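You operate a simulated robot arm through the tools that you are given. There is no shell and no other tool. Be economical: measure what you need, move in short steps, check, and stop when the job is done.

You run a simulated robot arm. Do the job below in one go: nothing can be reset, and whatever is moved stays where it is left.

TASK
Put the paprika shaker and the lime half on the frying pan.
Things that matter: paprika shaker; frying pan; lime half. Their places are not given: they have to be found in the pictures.

It is judged by the outcome, as a careful person would: the job done as asked, and still so three seconds after it is handed in. It fails if anything else is knocked over, pushed out of place, dropped, spilled or broken.

THE ROBOT
A 7-joint arm with a two-finger parallel gripper, fixed in place. Base frame: the origin is at the foot of the arm, x ahead of it, y to its left, z up; the work surface is at about z = 0.76. Units: m, degrees, N and s.
With the tool pointing down near the work surface it reaches from about 0.3 to 0.7 m from the base axis. Its first joint turns from -66.0 to 66.0 degrees. Payload 1.57 kg.
The tool frame sits at the grasp point between the pads (the TCP): z along the fingers, y along the line on which they close. The tips reach 0.03 m beyond it. Largest opening 0.11 m; finger width 0.024, thickness 0.012; the body of the gripper, 0.048 by 0.112 m, starts 0.078 m behind the TCP.
Orientation is that of the tool frame in the base frame, as a unit quaternion [x, y, z, w]. With the fingers straight down and closing along the base's y, the tool's x points along the base's -x, its y along +y and its z along -z.

THE INTERFACE
- The arm moves only by the tool nudge_tool. Its argument "series" is a list of rows, each a list of 3 entries, a list of its own where there are three numbers: the shift along the base's x, y, z in m, then the turn, a rotation vector about the base's x, y, z in degrees, then the closure, from 0 (fully open) to 1 (shut). In form: [[[dx, dy, dz], [ax, ay, az], claw], ...]. A call has 1 to 8 rows; each row is the pose to reach, as a shift and turn from the pose commanded when the call began. Each row takes 0.2 s and may step no farther than 0.05 m and 8.6 degrees from the row before; otherwise, or with a gripper value out of range, the whole call is refused. Where a pose cannot be reached the arm comes as near as it can. A force on the tool above 40 N (or 10 N above the force at the start of the call, whichever is more), or a blocked arm, ends the call early, and 0.2 s more pass. Each finger travels about 0.108 m/s and halts on what it meets, pressing with about 34 N; the grip force reading is that of the motor and also rises with nothing between the fingers. The clock runs only during rows and for 0.2 s after the last one: add rows that repeat a pose to give the fingers time. It gives the time, the measured TCP pose, the force on the tool (base axes), the opening and the grip force at its end, in the units of the frame above (readings bear some noise), and new pictures: "views" is both (left out), scene, wrist or none.
- Cameras (640 x 400 px; columns grow to the right, rows downward): "scene" is fixed at [0.1549, -0.3988, 1.396]; the picture's right is [0.79, -0.61, 0.00], its down [-0.47, -0.61, -0.64] and it looks along [0.39, 0.51, -0.77] (base axes); focal length 335 px, centre (320, 200). "wrist" rides on the gripper at [-0.036, 0, -0.08] in the tool frame; the picture's right is [0.00, -1.00, 0.00], its down [0.97, 0.00, -0.24] and it looks along [0.24, 0.00, 0.97] (tool axes); focal length 218 px, centre (320, 200).
- pixel_to_xyz(camera, pixels): for up to 12 pixels [column, row] of the newest picture of that camera ("zoom" is the newest enlarged one), the place [x, y, z] in the base frame of the surface seen there, good to about 0.002 m, but the place of the scene camera against the robot may be out by one fixed shift of up to 0.018 m in any direction. The clock stands still meanwhile.
- close_up(camera, box): a new picture of the part [left, top, right, bottom] of that camera's present view, enlarged. The clock stands still meanwhile.
- job_done(): hands the job in; it is judged then, once.

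Work in short steps. Measure before you move; look again where a grasp or a placing could have gone wrong, and mend it. You have 60 turns and 120 pictures in all, those below and enlarged ones among them. Open the gripper and draw the arm clear of the work before you hand the job in, unless the task says otherwise; then end with one line.

The tools are called after ">>>" as a command line: name --argument value ..., lists and objects as JSON in quotes. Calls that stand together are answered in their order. nudge_tool: Moves the arm, as the interface text tells. Its arguments: {"type":"object","properties":{"series":{"type":"array","items":{"type":"array"}},"views":{"type":"string","enum":["both","scene","wrist","none"]}},"required":["series"]} The other tools are called the same way: pixel_to_xyz (camera, pixels) gives the place of the surface under pixels of a picture; close_up (camera, box) takes an enlarged picture of a part of a camera's view; job_done () hands the job in.

At the start:

```text
time_s: 0.0
eef_pos: [0.38, 0.0468, 1.0228]
tcp_rot: [0.0, 1.0, 0.0, 0.0]
force: [-0.5, -1.1, 0.1]
grip_width: 0.11
grasp_force: 0.1
```

scene: 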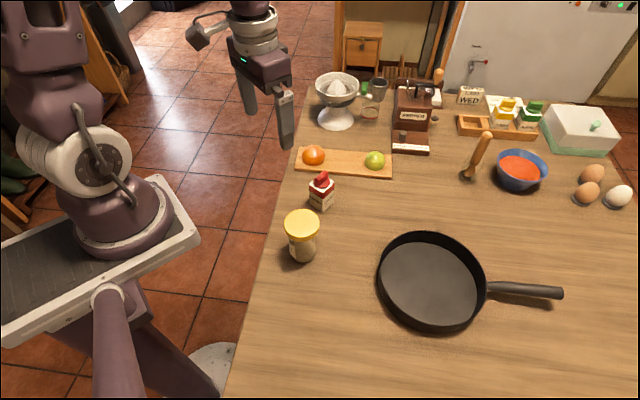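
wrist: 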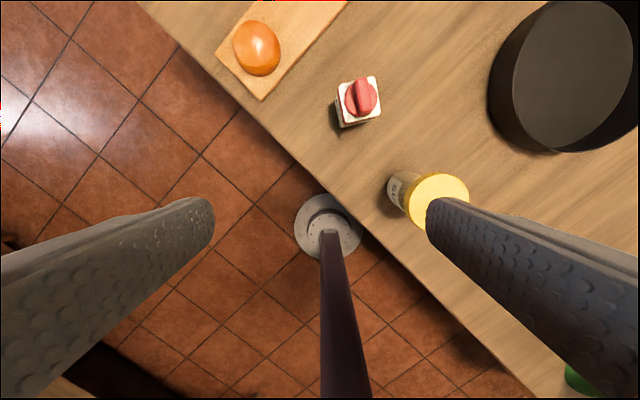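

The scene shows a red/white shaker at (321,190), a yellow-lidded jar at (302,235), a cutting board with orange and lime at (375,160), and the pan at (430,280). I'll enlarge these to identify them.

>>> close_up --camera "scene" --box '[270, 130, 430, 270]'

>>> close_up --camera "scene" --box '[300, 60, 640, 220]'

>>> pixel_to_xyz --camera "scene" --pixels '[[321, 178], [321, 207], [376, 160], [312, 155], [430, 285], [400, 240], [302, 222], [345, 170], [487, 290], [430, 233], [428, 330], [379, 280]]'

>>> pixel_to_xyz --camera "wrist" --pixels '[[362, 97], [257, 47], [575, 50], [437, 195], [346, 112], [330, 180], [400, 140]]'

```text
2.86 times, centred on (350, 200) of scene
```

zoom: 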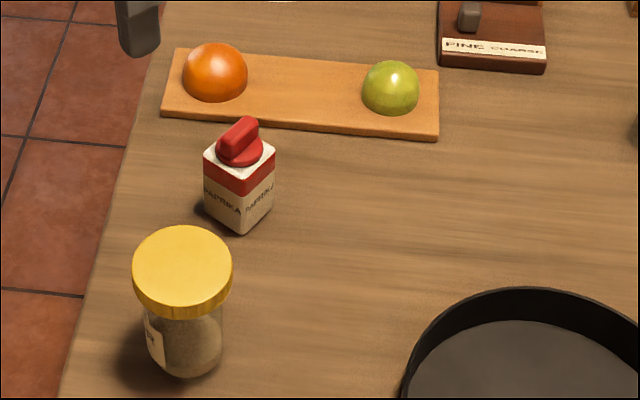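

```text
1.88 times, centred on (470, 140) of scene
```

zoom: 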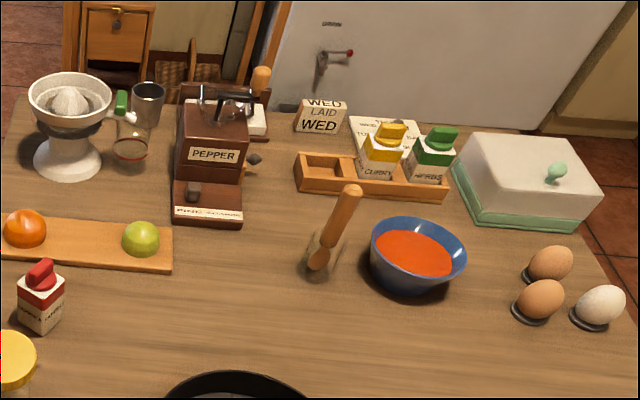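

```text
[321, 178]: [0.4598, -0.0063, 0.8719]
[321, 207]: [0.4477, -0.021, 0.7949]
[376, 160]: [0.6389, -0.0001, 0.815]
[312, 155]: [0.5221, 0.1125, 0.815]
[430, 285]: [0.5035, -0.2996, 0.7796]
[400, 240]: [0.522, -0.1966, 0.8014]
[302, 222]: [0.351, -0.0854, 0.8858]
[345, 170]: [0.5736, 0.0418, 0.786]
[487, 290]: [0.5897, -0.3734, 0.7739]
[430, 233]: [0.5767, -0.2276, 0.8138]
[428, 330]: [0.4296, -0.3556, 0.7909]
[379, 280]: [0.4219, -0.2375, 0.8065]
```

```text
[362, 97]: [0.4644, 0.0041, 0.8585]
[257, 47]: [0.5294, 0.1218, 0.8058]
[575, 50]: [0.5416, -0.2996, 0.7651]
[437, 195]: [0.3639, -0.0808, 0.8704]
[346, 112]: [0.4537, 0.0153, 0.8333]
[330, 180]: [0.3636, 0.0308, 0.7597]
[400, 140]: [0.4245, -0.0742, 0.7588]
```

The paprika shaker is the red one at (321,190), top about z 0.86 at (0.463, 0.004); the lime half is on the board near (0.645, 0.01); the pan is centred near (0.51,-0.29). The wrist camera reads about 13 mm lower in z than the scene. I move over the shaker for a better wrist view.

>>> nudge_tool --series '[[[0.03, -0.02, 0], [0, 0, 0], 0], [[0.06, -0.04, 0.0], [0, 0, 0], 0], [[0.06, -0.04, 0.0], [0, 0, 0], 0]]'

```text
time_s: 0.8
eef_pos: [0.4398, 0.0064, 1.0234]
tcp_rot: [0.0, 1.0, 0.0, 0.0]
force: [-0.4, 1.0, -0.6]
grip_width: 0.1099
grasp_force: 0.1
```

scene: 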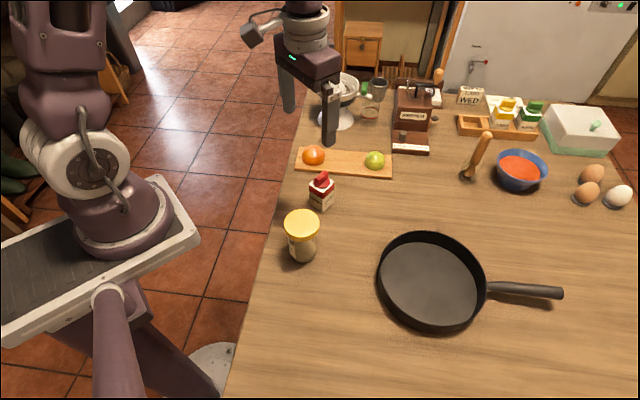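
wrist: 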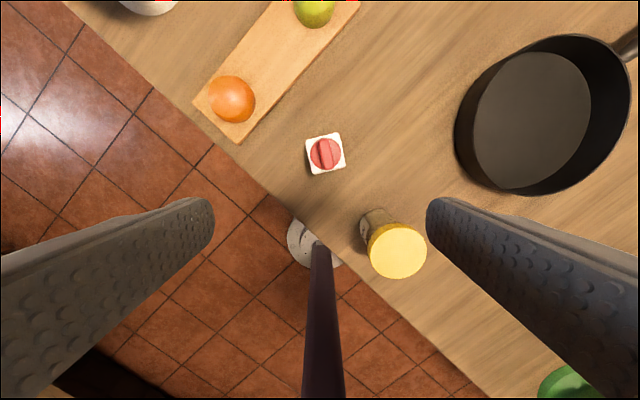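

The shaker's top is at wrist pixel (325,153), nearly aligned with slight yaw. I enlarge and measure its corners, plus the pan rim and lime.

>>> close_up --camera "wrist" --box '[285, 120, 365, 190]'

>>> pixel_to_xyz --camera "wrist" --pixels '[[325, 153], [308, 142], [337, 135], [344, 164], [314, 172], [315, 12], [458, 125], [629, 90], [560, 40], [525, 192], [530, 120], [398, 250]]'

```text
5.71 times, centred on (325, 155) of wrist
```

zoom: 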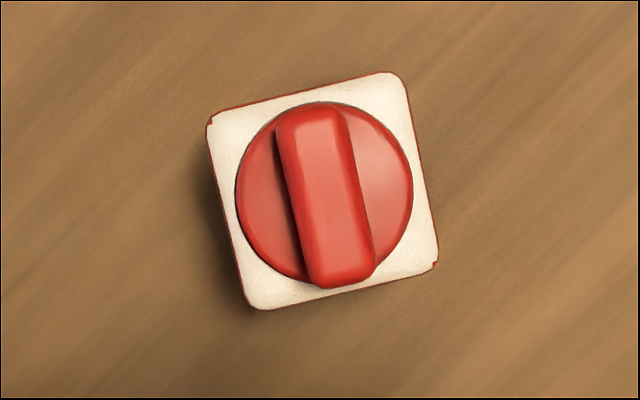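

```text
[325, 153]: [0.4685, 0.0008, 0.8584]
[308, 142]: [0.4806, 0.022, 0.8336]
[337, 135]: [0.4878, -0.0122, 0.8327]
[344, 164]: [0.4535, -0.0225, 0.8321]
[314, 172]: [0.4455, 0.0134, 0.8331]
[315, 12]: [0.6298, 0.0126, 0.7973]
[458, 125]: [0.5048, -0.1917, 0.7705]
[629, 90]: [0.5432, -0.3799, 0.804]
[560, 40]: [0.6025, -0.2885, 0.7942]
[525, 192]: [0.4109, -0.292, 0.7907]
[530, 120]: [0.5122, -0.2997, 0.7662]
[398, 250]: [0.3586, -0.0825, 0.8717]
```

The shaker is a 35 mm square centred at (0.467, 0.000), yawed about +13°, shoulder z 0.833. I turn the tool by 13°, centre over it and go partway down.

>>> nudge_tool --series '[[[0.014, -0.003, 0], [0, 0, 6.5], 0], [[0.027, -0.006, 0], [0, 0, 13], 0], [[0.027, -0.006, -0.045], [0, 0, 13], 0], [[0.027, -0.006, -0.09], [0, 0, 13], 0], [[0.027, -0.006, -0.11], [0, 0, 13], 0], [[0.027, -0.006, -0.11], [0, 0, 13], 0]]'

```text
time_s: 2.2
eef_pos: [0.4649, 0.0002, 0.9142]
tcp_rot: [-0.113, 0.994, 0.0, -0.001]
force: [0.2, -0.2, 0.9]
grip_width: 0.1098
grasp_force: 0.1
```

scene: 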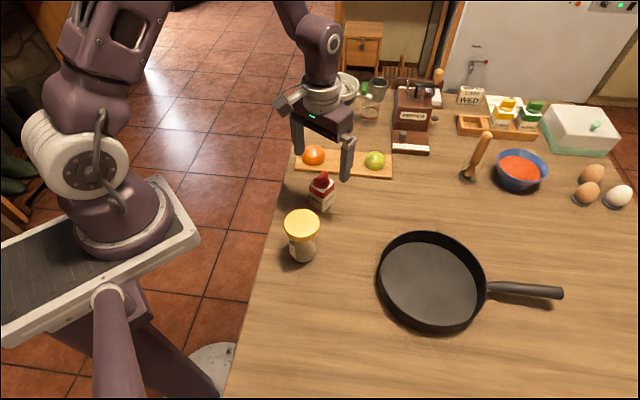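
wrist: 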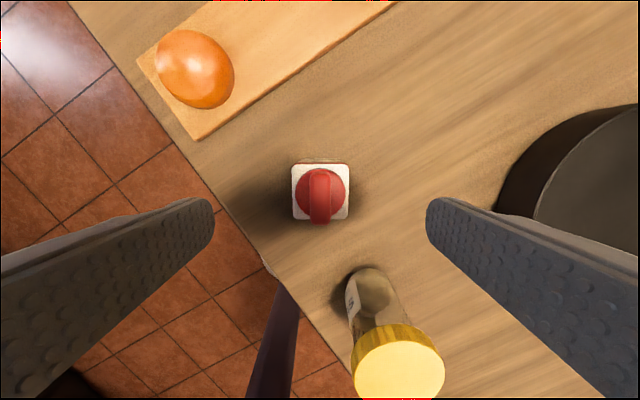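

The shaker sits squarely between the fingers at wrist column 320, with the jar clear of the right finger. I descend to z ≈ 0.812.

>>> nudge_tool --series '[[[0.001, 0, -0.04], [0, 0, 0], 0], [[0.001, 0, -0.075], [0, 0, 0], 0], [[0.001, 0, -0.1], [0, 0, 0], 0], [[0.001, 0, -0.1], [0, 0, 0], 0]]'

```text
time_s: 3.2
eef_pos: [0.4676, -0.0032, 0.8127]
tcp_rot: [-0.113, 0.994, 0.0, 0.0]
force: [0.1, -0.3, -0.6]
grip_width: 0.1098
grasp_force: 0.1
```

scene: 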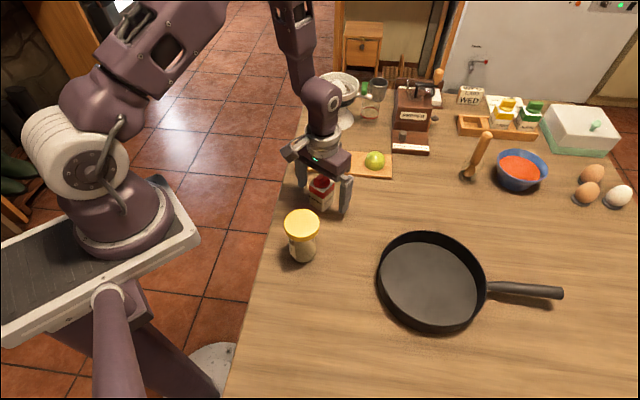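
wrist: 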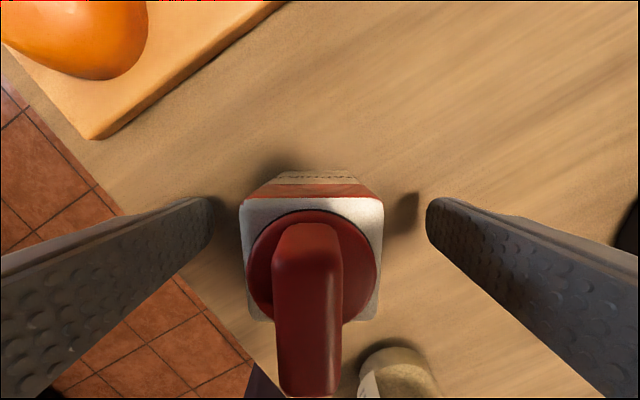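

The shaker appears about 4 mm toward the left finger (column 311), so I shift +y slightly and close.

>>> nudge_tool --series '[[[-0.001, 0.004, 0], [0, 0, 0], 0], [[-0.001, 0.004, 0], [0, 0, 0], 0.5], [[-0.001, 0.004, 0], [0, 0, 0], 0.8], [[-0.001, 0.004, 0], [0, 0, 0], 0.8], [[-0.001, 0.004, 0], [0, 0, 0], 0.8]]'

```text
time_s: 4.4
eef_pos: [0.4657, 0.0019, 0.8117]
tcp_rot: [-0.113, 0.994, -0.001, 0.0]
force: [-1.0, 0.9, 1.7]
grip_width: 0.0433
grasp_force: 34.1
```

scene: 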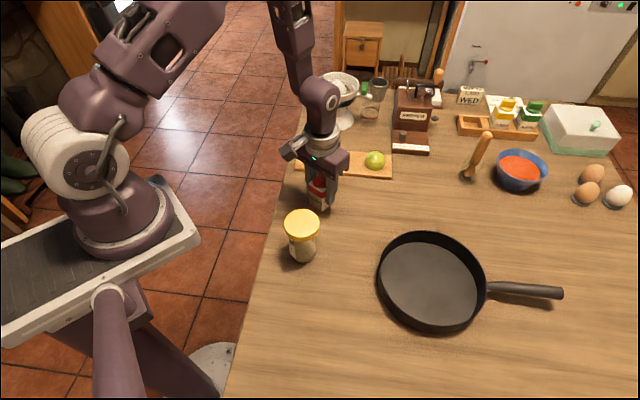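
wrist: 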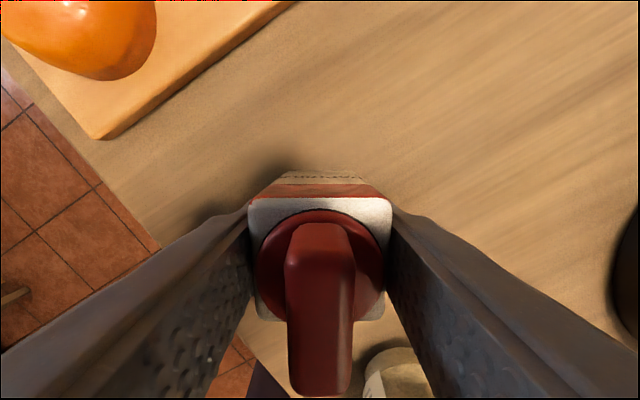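

Gripped at 43 mm with 34 N. I lift 14 cm.

>>> nudge_tool --series '[[[0, 0, 0.03], [0, 0, 0], 0.8], [[0, 0, 0.07], [0, 0, 0], 0.8], [[0, 0, 0.11], [0, 0, 0], 0.8], [[0, 0, 0.14], [0, 0, 0], 0.8], [[0, 0, 0.14], [0, 0, 0], 0.8]]'

```text
time_s: 5.6
eef_pos: [0.4635, 0.0022, 0.9526]
tcp_rot: [-0.114, 0.994, 0.0, -0.001]
force: [-0.2, 0.1, 0.0]
grip_width: 0.0433
grasp_force: 34.0
```

scene: 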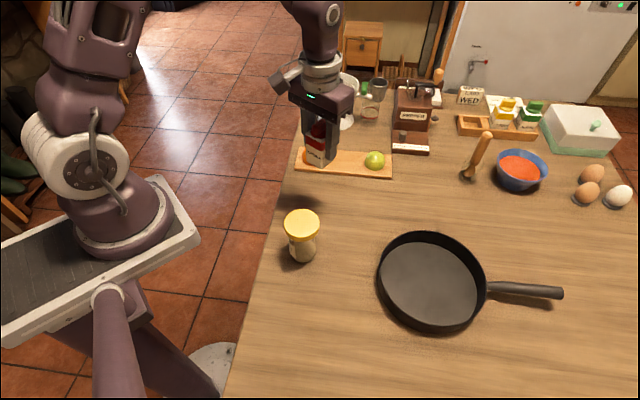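
wrist: 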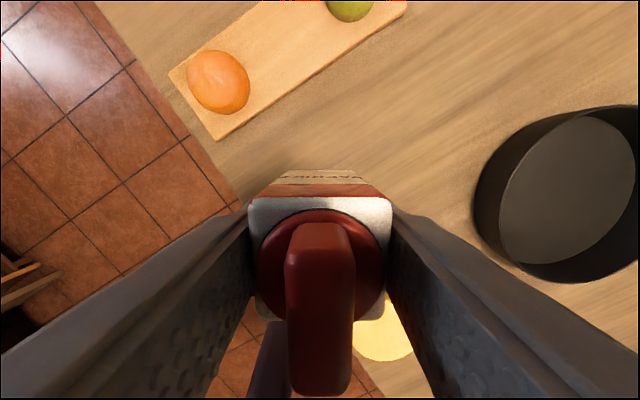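

Shaker is held clear. I carry it sideways toward the pan at about (0.475, -0.285).

>>> nudge_tool --series '[[[0, -0.04, 0], [0, 0, 0], 0.8], [[0, -0.085, 0], [0, 0, 0], 0.8], [[0.002, -0.13, 0], [0, 0, 0], 0.8], [[0.004, -0.175, 0], [0, 0, 0], 0.8], [[0.006, -0.22, 0], [0, 0, 0], 0.8], [[0.008, -0.26, 0], [0, 0, 0], 0.8], [[0.01, -0.285, 0], [0, 0, 0], 0.8], [[0.01, -0.285, 0], [0, 0, 0], 0.8]]'

```text
time_s: 7.4
eef_pos: [0.477, -0.2809, 0.9523]
tcp_rot: [-0.114, 0.993, 0.0, 0.001]
force: [0.7, -0.4, -0.6]
grip_width: 0.0433
grasp_force: 33.9
```

scene: 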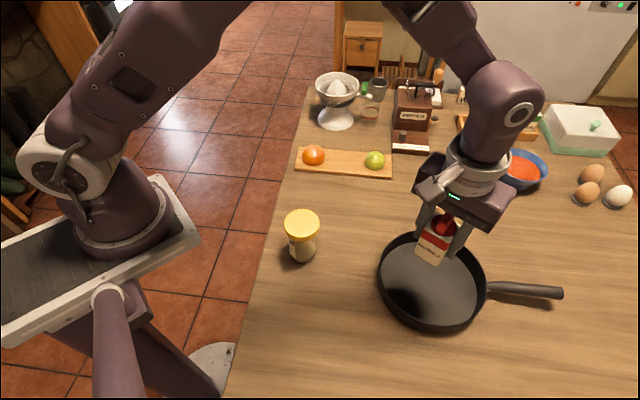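
wrist: 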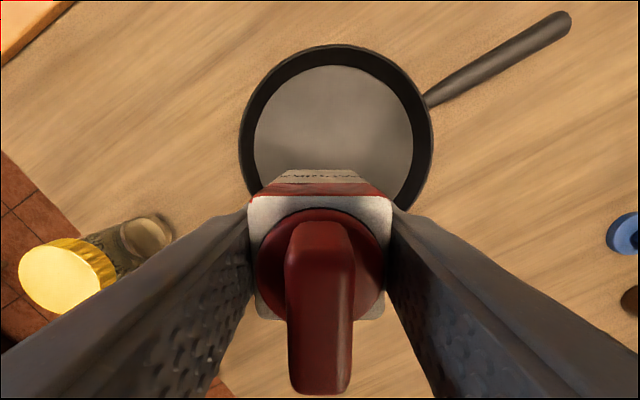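

The pan floor edges are visible in the wrist view (255–413 columns, top row 66). I measure them and the rim.

>>> pixel_to_xyz --camera "wrist" --pixels '[[335, 69], [258, 140], [409, 140], [335, 120], [241, 130], [431, 130], [335, 47], [300, 75], [375, 75], [395, 190], [420, 185]]'

>>> pixel_to_xyz --camera "scene" --pixels '[[383, 278], [430, 323], [476, 290], [430, 300], [428, 330], [379, 280], [400, 300]]'

```text
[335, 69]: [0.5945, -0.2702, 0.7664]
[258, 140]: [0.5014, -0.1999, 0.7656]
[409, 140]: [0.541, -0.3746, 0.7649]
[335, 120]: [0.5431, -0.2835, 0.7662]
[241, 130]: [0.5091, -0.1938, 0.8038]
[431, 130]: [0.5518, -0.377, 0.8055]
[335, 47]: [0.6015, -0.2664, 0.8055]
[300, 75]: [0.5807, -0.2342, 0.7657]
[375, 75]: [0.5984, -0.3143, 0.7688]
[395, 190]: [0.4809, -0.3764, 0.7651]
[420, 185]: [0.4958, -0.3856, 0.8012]
```

```text
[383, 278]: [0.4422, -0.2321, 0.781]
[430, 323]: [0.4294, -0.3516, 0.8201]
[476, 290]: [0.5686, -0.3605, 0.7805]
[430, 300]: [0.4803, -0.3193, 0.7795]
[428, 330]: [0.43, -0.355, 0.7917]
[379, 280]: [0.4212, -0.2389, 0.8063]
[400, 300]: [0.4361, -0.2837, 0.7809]
```

Pan floor is a circle of r≈0.09 centred at (0.51,-0.29), floor z 0.766. The shaker goes to about (0.473,-0.285); its base should touch at TCP z≈0.819, so I descend to just above.

>>> nudge_tool --series '[[[-0.003, -0.003, -0.04], [0, 0, 0], 0.8], [[-0.003, -0.003, -0.08], [0, 0, 0], 0.8], [[-0.003, -0.003, -0.11], [0, 0, 0], 0.8], [[-0.003, -0.003, -0.127], [0, 0, 0], 0.8], [[-0.003, -0.003, -0.127], [0, 0, 0], 0.8]]'

```text
time_s: 8.6
eef_pos: [0.4731, -0.2847, 0.8246]
tcp_rot: [-0.113, 0.994, 0.0, -0.001]
force: [-0.3, 0.3, -1.1]
grip_width: 0.0433
grasp_force: 33.4
```

scene: 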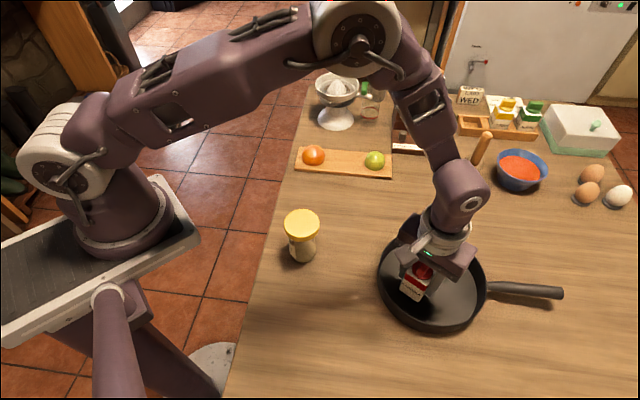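
wrist: 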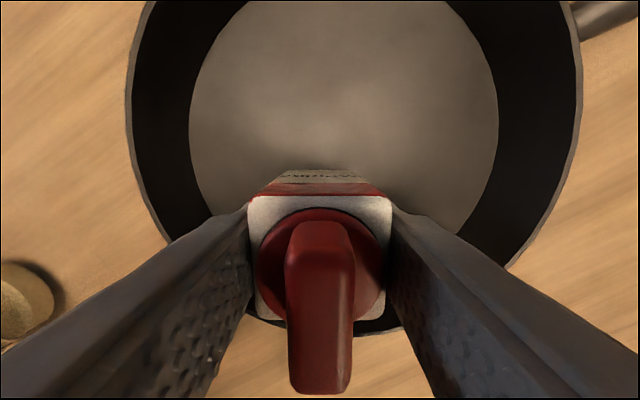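

The floor boundary in this close view (190..498, row 120) looks narrower than I assumed; I re-measure before setting down.

>>> pixel_to_xyz --camera "wrist" --pixels '[[192, 120], [496, 120], [205, 190], [480, 190], [240, 15], [450, 10], [350, 100], [385, 332], [250, 325]]'

```text
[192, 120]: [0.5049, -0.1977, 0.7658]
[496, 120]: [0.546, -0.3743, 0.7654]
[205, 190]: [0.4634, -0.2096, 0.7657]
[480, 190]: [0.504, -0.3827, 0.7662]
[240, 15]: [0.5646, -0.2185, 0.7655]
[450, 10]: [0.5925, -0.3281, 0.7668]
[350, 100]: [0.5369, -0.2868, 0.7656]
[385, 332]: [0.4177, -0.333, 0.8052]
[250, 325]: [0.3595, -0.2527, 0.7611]
```

Consistent with r≈0.09. I lower the last few mm.

>>> nudge_tool --series '[[[0, 0, -0.003], [0, 0, 0], 0.8], [[0, 0, -0.005], [0, 0, 0], 0.8], [[0, 0, -0.005], [0, 0, 0], 0.8]]' --views "none"

```text
time_s: 9.4
eef_pos: [0.4732, -0.2845, 0.8208]
tcp_rot: [-0.113, 0.994, 0.0, 0.0]
force: [0.0, 0.2, -0.8]
grip_width: 0.0435
grasp_force: 34.1
```

No contact force yet (−0.8 N), so I go on in 1 mm steps.

>>> nudge_tool --series '[[[0, 0, -0.001], [0, 0, 0], 0.8], [[0, 0, -0.002], [0, 0, 0], 0.8], [[0, 0, -0.002], [0, 0, 0], 0.8]]' --views "none"

```text
time_s: 10.2
eef_pos: [0.4733, -0.2839, 0.8186]
tcp_rot: [-0.113, 0.994, 0.0, 0.002]
force: [-1.3, 3.4, 12.0]
grip_width: 0.0435
grasp_force: 33.9
```

Contact: 12 N upward at z 0.8186. I ease up half a millimetre and open partly to about 66 mm.

>>> nudge_tool --series '[[[0, 0, 0.0007], [0, 0, 0], 0.8], [[0, 0, 0.0007], [0, 0, 0], 0.55], [[0, 0, 0.0007], [0, 0, 0], 0.4], [[0, 0, 0.0007], [0, 0, 0], 0.4]]'

```text
time_s: 11.2
eef_pos: [0.4732, -0.2854, 0.8178]
tcp_rot: [-0.112, 0.994, -0.001, 0.001]
force: [0.2, 0.3, -0.7]
grip_width: 0.0659
grasp_force: 0.1
```

scene: 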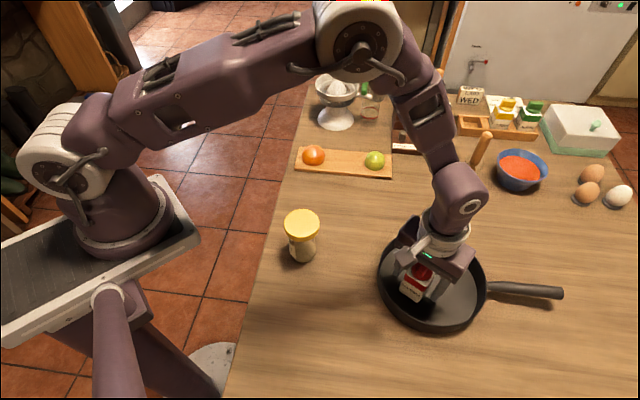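
wrist: 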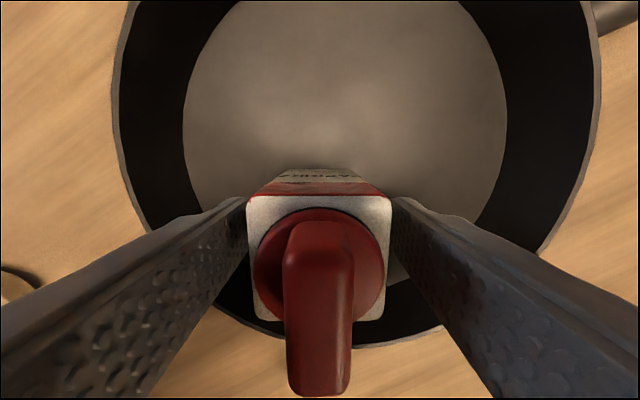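

Released and standing upright. I rise straight up 16 cm.

>>> nudge_tool --series '[[[0, 0, 0.03], [0, 0, 0], 0.4], [[0, 0, 0.07], [0, 0, 0], 0.4], [[0, 0, 0.115], [0, 0, 0], 0.4], [[0, 0, 0.16], [0, 0, 0], 0.4], [[0, 0, 0.18], [0, 0, 0], 0]]'

```text
time_s: 12.4
eef_pos: [0.4728, -0.2845, 0.9987]
tcp_rot: [-0.113, 0.994, 0.001, 0.0]
force: [0.7, -0.4, 0.1]
grip_width: 0.1099
grasp_force: 0.0
```

scene: 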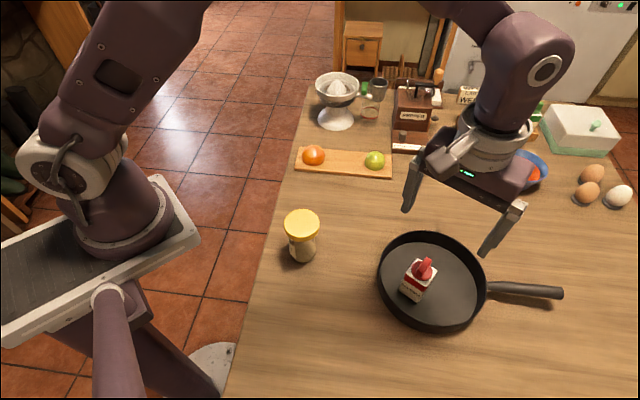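
wrist: 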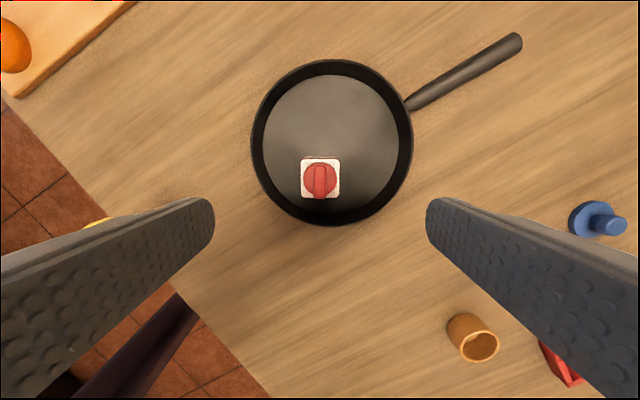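

Shaker stands in the pan. Now I head for the lime, stopping at about (0.59, -0.005) and undoing the 13° yaw on the way.

>>> nudge_tool --series '[[[0.017, 0.04, 0], [0, 0, -3], 0], [[0.034, 0.08, 0], [0, 0, -6], 0], [[0.051, 0.12, 0], [0, 0, -9], 0], [[0.068, 0.16, 0], [0, 0, -13], 0], [[0.085, 0.2, 0], [0, 0, -13], 0], [[0.102, 0.24, 0], [0, 0, -13], 0], [[0.117, 0.28, 0], [0, 0, -13], 0], [[0.117, 0.28, 0], [0, 0, -13], 0]]'

```text
time_s: 14.2
eef_pos: [0.5872, -0.0008, 0.9996]
tcp_rot: [0.0, 1.0, 0.0, 0.0]
force: [-0.8, -0.2, 0.2]
grip_width: 0.1099
grasp_force: 0.0
```

scene: 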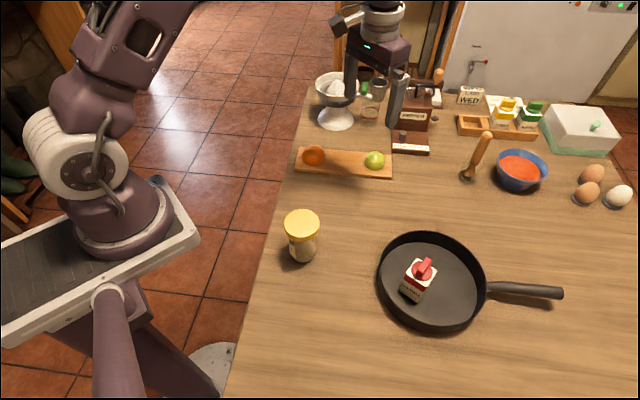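
wrist: 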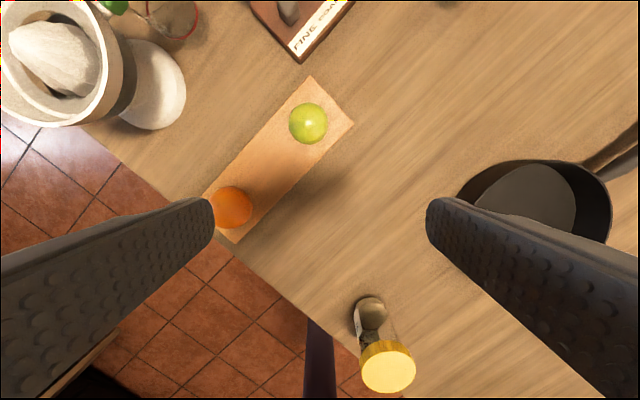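

Lime is at wrist (308,123), the grinder's base corner at (298,60), juicer base at (160,90). I measure all of these.

>>> pixel_to_xyz --camera "wrist" --pixels '[[308, 122], [290, 122], [327, 122], [308, 143], [308, 104], [312, 77], [352, 124], [298, 60], [180, 110], [265, 155], [300, 185], [252, 8]]'

>>> close_up --camera "wrist" --box '[230, 40, 390, 200]'

```text
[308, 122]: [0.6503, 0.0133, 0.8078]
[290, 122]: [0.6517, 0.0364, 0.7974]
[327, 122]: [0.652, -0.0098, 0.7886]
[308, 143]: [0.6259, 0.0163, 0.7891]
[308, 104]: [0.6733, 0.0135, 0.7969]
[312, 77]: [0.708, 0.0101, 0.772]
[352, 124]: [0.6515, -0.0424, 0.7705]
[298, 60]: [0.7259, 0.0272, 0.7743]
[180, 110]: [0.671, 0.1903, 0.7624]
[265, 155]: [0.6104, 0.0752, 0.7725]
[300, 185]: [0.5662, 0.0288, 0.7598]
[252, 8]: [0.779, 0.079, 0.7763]
```

```text
2.50 times, centred on (310, 120) of wrist
```

zoom: 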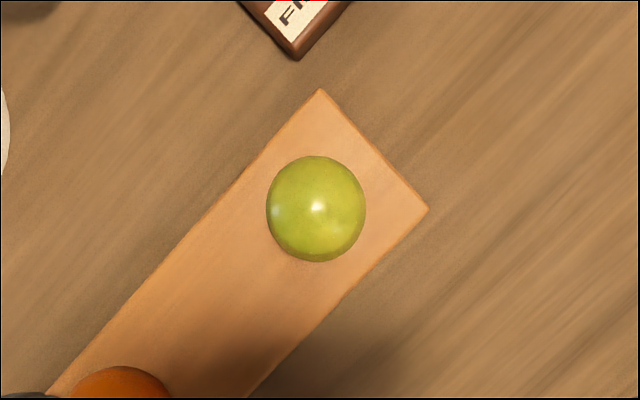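

Lime centre (0.650, 0.013), radius ~24 mm, top 0.808, board top 0.772; closing along y clears the grinder and juicer. I move over it and down to z≈0.88.

>>> nudge_tool --series '[[[0.032, 0.007, 0], [0, 0, 0], 0], [[0.063, 0.0135, 0], [0, 0, 0], 0], [[0.063, 0.0135, -0.04], [0, 0, 0], 0], [[0.063, 0.0135, -0.08], [0, 0, 0], 0], [[0.063, 0.0135, -0.12], [0, 0, 0], 0], [[0.063, 0.0135, -0.12], [0, 0, 0], 0]]'

```text
time_s: 15.6
eef_pos: [0.6547, 0.0093, 0.8785]
tcp_rot: [0.001, 1.0, 0.0, 0.0]
force: [0.4, 0.7, -0.7]
grip_width: 0.11
grasp_force: 0.0
```

scene: 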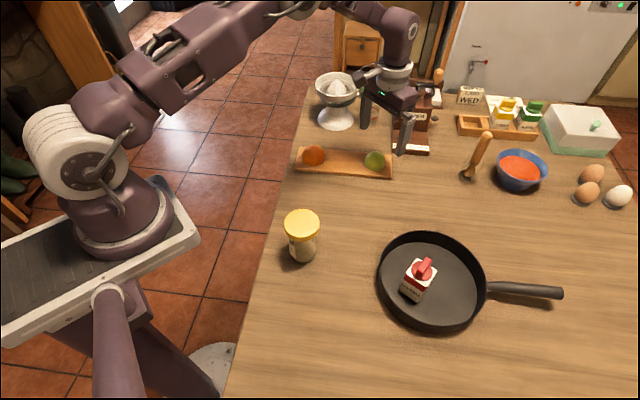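
wrist: 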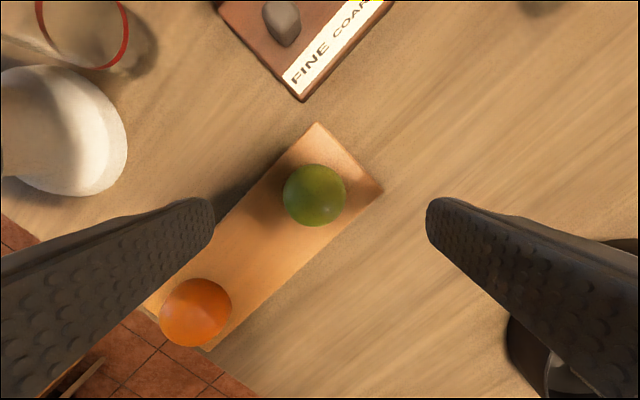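

The lime shows at (314,195). I re-measure its edges from here to fine-tune.

>>> pixel_to_xyz --camera "wrist" --pixels '[[314, 195], [285, 195], [344, 195], [314, 166], [314, 223], [330, 140], [365, 190]]'

```text
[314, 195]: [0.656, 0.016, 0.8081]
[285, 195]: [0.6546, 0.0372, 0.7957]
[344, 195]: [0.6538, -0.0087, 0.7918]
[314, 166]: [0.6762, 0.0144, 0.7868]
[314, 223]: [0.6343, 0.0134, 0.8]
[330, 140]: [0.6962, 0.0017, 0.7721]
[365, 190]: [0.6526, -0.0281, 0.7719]
```

Centre is ≈(0.653, 0.014). I shift +3 mm in y and descend to TCP z ≈0.807 (tips just above the board).

>>> nudge_tool --series '[[[-0.001, 0.003, -0.035], [0, 0, 0], 0], [[-0.001, 0.003, -0.06], [0, 0, 0], 0], [[-0.001, 0.003, -0.071], [0, 0, 0], 0], [[-0.001, 0.003, -0.071], [0, 0, 0], 0]]'

```text
time_s: 16.6
eef_pos: [0.6516, 0.0127, 0.806]
tcp_rot: [0.0, 1.0, -0.001, 0.0]
force: [0.4, 0.1, -0.4]
grip_width: 0.11
grasp_force: 0.1
```

scene: 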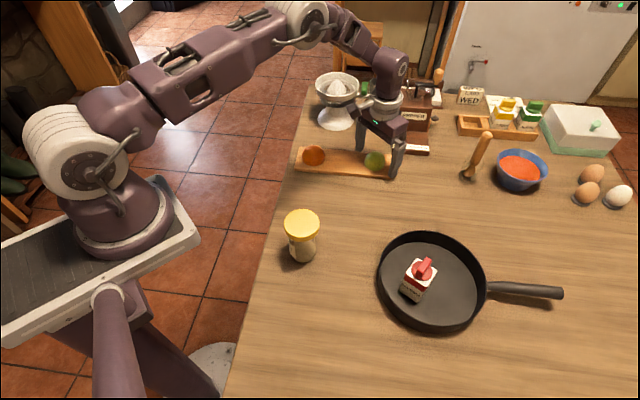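
wrist: 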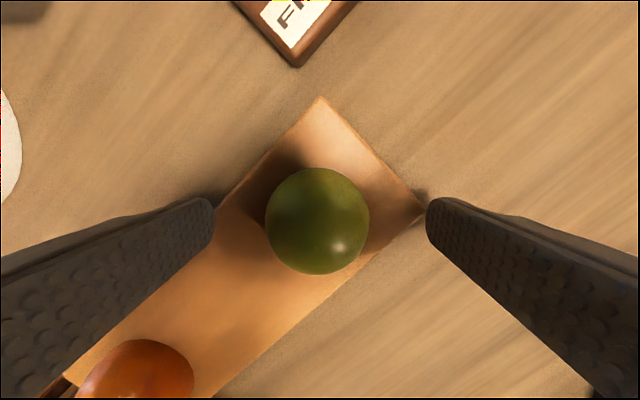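

The lime is centred between the fingers at (317,221). I close.

>>> nudge_tool --series '[[[0.001, 0, 0], [0, 0, 0], 0.3], [[0.001, 0, 0], [0, 0, 0], 0.55], [[0.001, 0, 0], [0, 0, 0], 0.75], [[0.001, 0, 0], [0, 0, 0], 0.75], [[0.001, 0, 0], [0, 0, 0], 0.75]]'

```text
time_s: 17.8
eef_pos: [0.6527, 0.0124, 0.8075]
tcp_rot: [0.0, 1.0, 0.0, 0.0]
force: [0.0, -0.3, -0.7]
grip_width: 0.0494
grasp_force: 34.1
```

scene: 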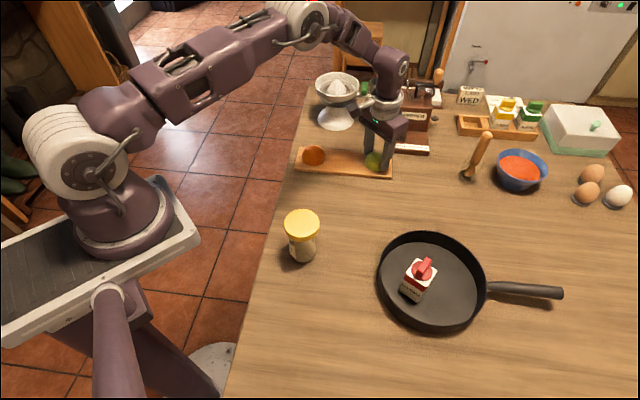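
wrist: 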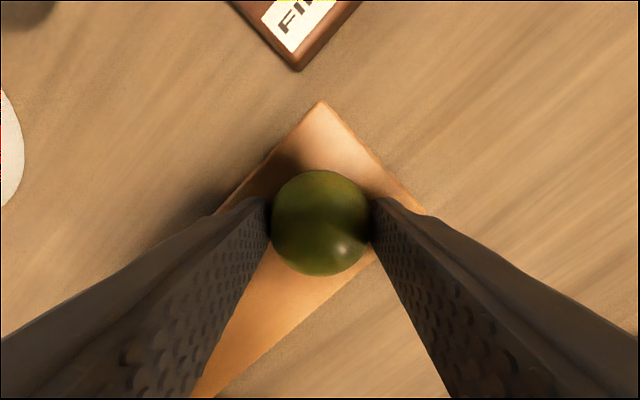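

Gripped at 49 mm. I lift slowly.

>>> nudge_tool --series '[[[0, 0, 0.015], [0, 0, 0], 0.75], [[0, 0, 0.04], [0, 0, 0], 0.75], [[0, 0, 0.08], [0, 0, 0], 0.75], [[0, 0, 0.12], [0, 0, 0], 0.75], [[0, 0, 0.145], [0, 0, 0], 0.75], [[0, 0, 0.145], [0, 0, 0], 0.75]]'

```text
time_s: 19.2
eef_pos: [0.6521, 0.0141, 0.9528]
tcp_rot: [0.0, 1.0, 0.0, 0.0]
force: [0.7, -1.0, -0.4]
grip_width: 0.0497
grasp_force: 34.3
```

scene: 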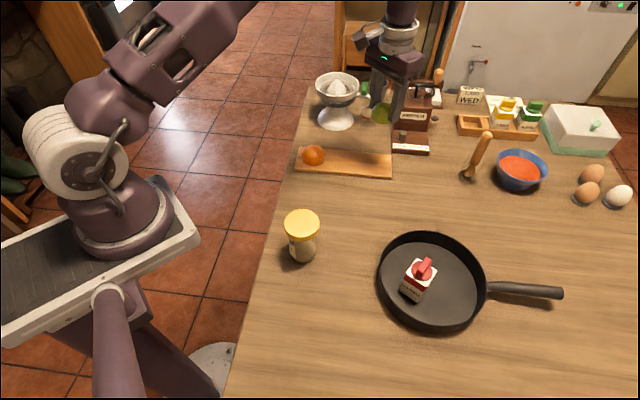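
wrist: 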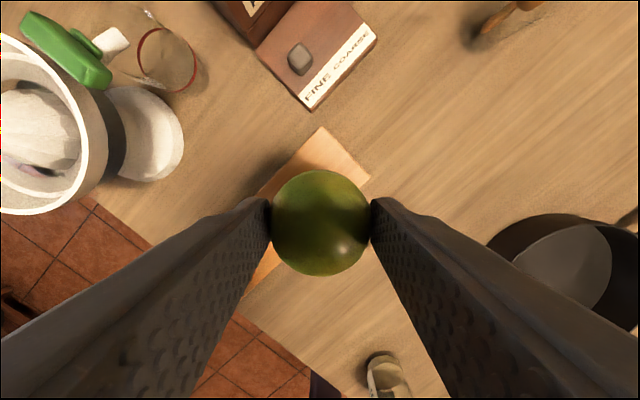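

The lime is held and everything else is undisturbed. I carry it to above (0.550,-0.29) in the pan, forward of the shaker.

>>> nudge_tool --series '[[[-0.0146, -0.0433, 0], [0, 0, 0], 0.75], [[-0.0291, -0.0866, 0], [0, 0, 0], 0.75], [[-0.0437, -0.13, 0], [0, 0, 0], 0.75], [[-0.0583, -0.173, 0], [0, 0, 0], 0.75], [[-0.073, -0.2166, 0], [0, 0, 0], 0.75], [[-0.0875, -0.26, 0], [0, 0, 0], 0.75], [[-0.102, -0.303, 0], [0, 0, 0], 0.75], [[-0.102, -0.303, 0], [0, 0, 0], 0.75]]'

```text
time_s: 21.0
eef_pos: [0.551, -0.2915, 0.9525]
tcp_rot: [0.0, 1.0, 0.0, 0.0]
force: [-0.3, 0.1, -1.3]
grip_width: 0.0494
grasp_force: 34.0
```

scene: 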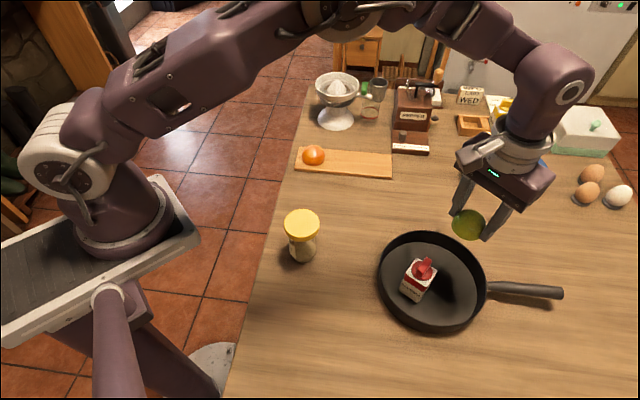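
wrist: 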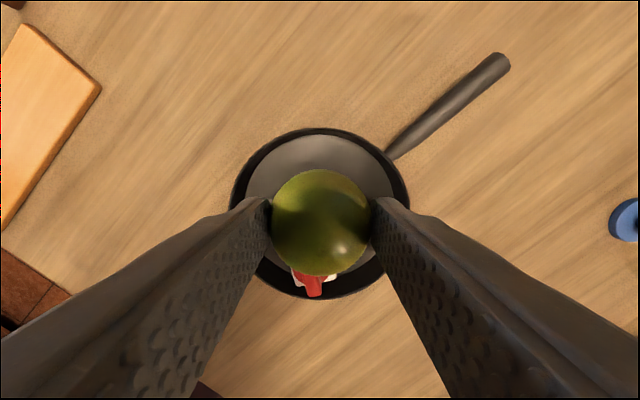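

Positioned over the pan. On the pan floor (0.766) the TCP should be ≈0.801; I descend to 0.806.

>>> nudge_tool --series '[[[0, 0, -0.04], [0, 0, 0], 0.75], [[0, 0, -0.08], [0, 0, 0], 0.75], [[0, 0, -0.12], [0, 0, 0], 0.75], [[0, 0, -0.14], [0, 0, 0], 0.75], [[0, 0, -0.1465], [0, 0, 0], 0.75], [[0, 0, -0.1465], [0, 0, 0], 0.75]]'

```text
time_s: 22.4
eef_pos: [0.5525, -0.292, 0.8043]
tcp_rot: [0.0, 1.0, -0.001, -0.001]
force: [0.4, -0.2, -0.6]
grip_width: 0.0495
grasp_force: 33.8
```

scene: 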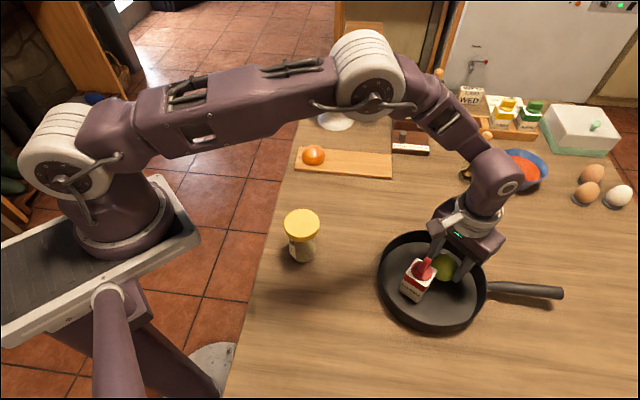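
wrist: 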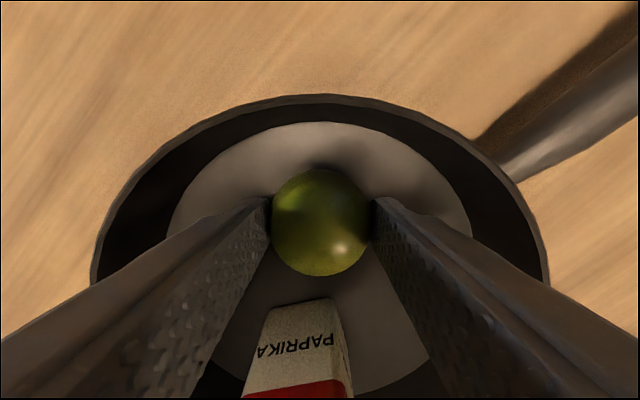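

Still no contact; the shaker is clear of the lime and fingers. I lower in small steps.

>>> nudge_tool --series '[[[0, 0, -0.0015], [0, 0, 0], 0.75], [[0, 0, -0.003], [0, 0, 0], 0.75], [[0, 0, -0.003], [0, 0, 0], 0.75]]' --views "none"

```text
time_s: 23.2
eef_pos: [0.5519, -0.2918, 0.8018]
tcp_rot: [0.0, 1.0, -0.001, 0.0]
force: [-0.4, -0.3, -0.6]
grip_width: 0.0494
grasp_force: 34.4
```

No contact yet; another 1–2 mm.

>>> nudge_tool --series '[[[0, 0, -0.001], [0, 0, 0], 0.75], [[0, 0, -0.0015], [0, 0, 0], 0.75], [[0, 0, -0.0015], [0, 0, 0], 0.75]]' --views "none"

```text
time_s: 24.0
eef_pos: [0.5508, -0.2926, 0.8024]
tcp_rot: [0.0, 1.0, 0.0, 0.0]
force: [-0.1, 0.2, -0.4]
grip_width: 0.0494
grasp_force: 34.3
```

Still free; I go another 1.5 mm (tips remain ~4 mm above the floor).

>>> nudge_tool --series '[[[0, 0, -0.001], [0, 0, 0], 0.75], [[0, 0, -0.0015], [0, 0, 0], 0.75], [[0, 0, -0.0015], [0, 0, 0], 0.75]]' --views "none"

```text
time_s: 24.8
eef_pos: [0.5512, -0.2909, 0.8014]
tcp_rot: [0.0, 1.0, 0.0, 0.0]
force: [-0.7, 0.6, 5.4]
grip_width: 0.0496
grasp_force: 34.2
```

Contact at 5.4 N. I open to about 72 mm.

>>> nudge_tool --series '[[[0, 0, 0], [0, 0, 0], 0.48], [[0, 0, 0], [0, 0, 0], 0.35], [[0, 0, 0], [0, 0, 0], 0.35]]'

```text
time_s: 25.6
eef_pos: [0.5507, -0.2908, 0.8006]
tcp_rot: [0.0, 1.0, 0.0, -0.001]
force: [0.9, -0.2, -0.1]
grip_width: 0.0714
grasp_force: 0.1
```

scene: 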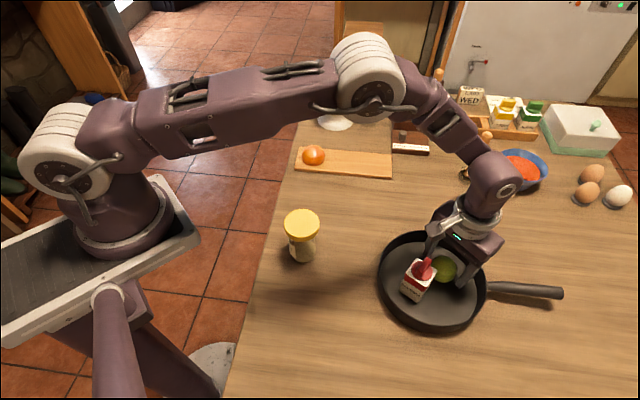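
wrist: 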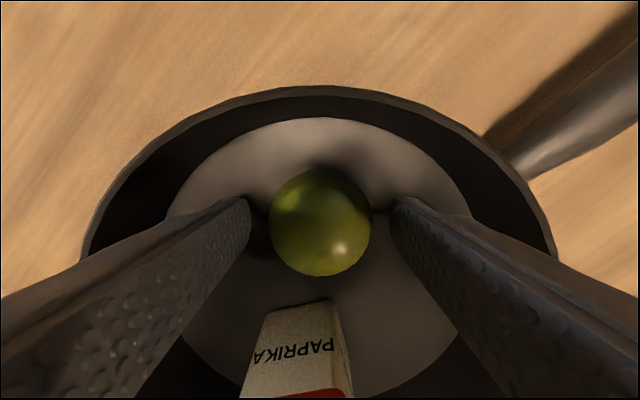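

The lime rests on the pan floor, free of both fingers. I rise straight up.

>>> nudge_tool --series '[[[0, 0, 0.03], [0, 0, 0], 0.35], [[0, 0, 0.07], [0, 0, 0], 0.35], [[0, 0, 0.115], [0, 0, 0], 0.35], [[0, 0, 0.16], [0, 0, 0], 0.2], [[-0.02, 0.04, 0.18], [0, 0, 0], 0], [[-0.04, 0.08, 0.19], [0, 0, 0], 0], [[-0.06, 0.12, 0.2], [0, 0, 0], 0], [[-0.06, 0.12, 0.2], [0, 0, 0], 0]]'

```text
time_s: 27.4
eef_pos: [0.4936, -0.173, 1.0018]
tcp_rot: [0.0, 1.0, 0.001, 0.001]
force: [0.4, 0.1, 0.2]
grip_width: 0.1102
grasp_force: 0.0
```

scene: 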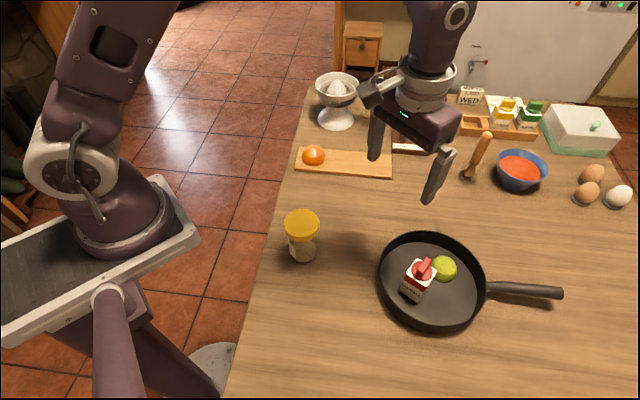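
wrist: 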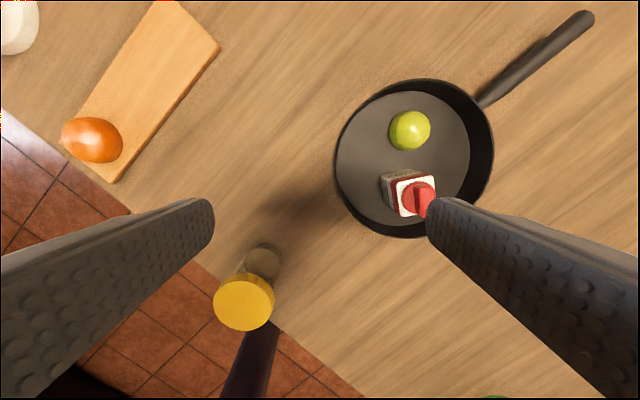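

Both the upright shaker (418,280) and the lime half (444,268) sit in the pan, nothing else has moved, and the arm is clear with the gripper open. I hand the job in.

>>> job_done

```text
The job is handed in.
```

The paprika shaker and the lime half are both in the frying pan, the shaker standing upright, and nothing else was disturbed.
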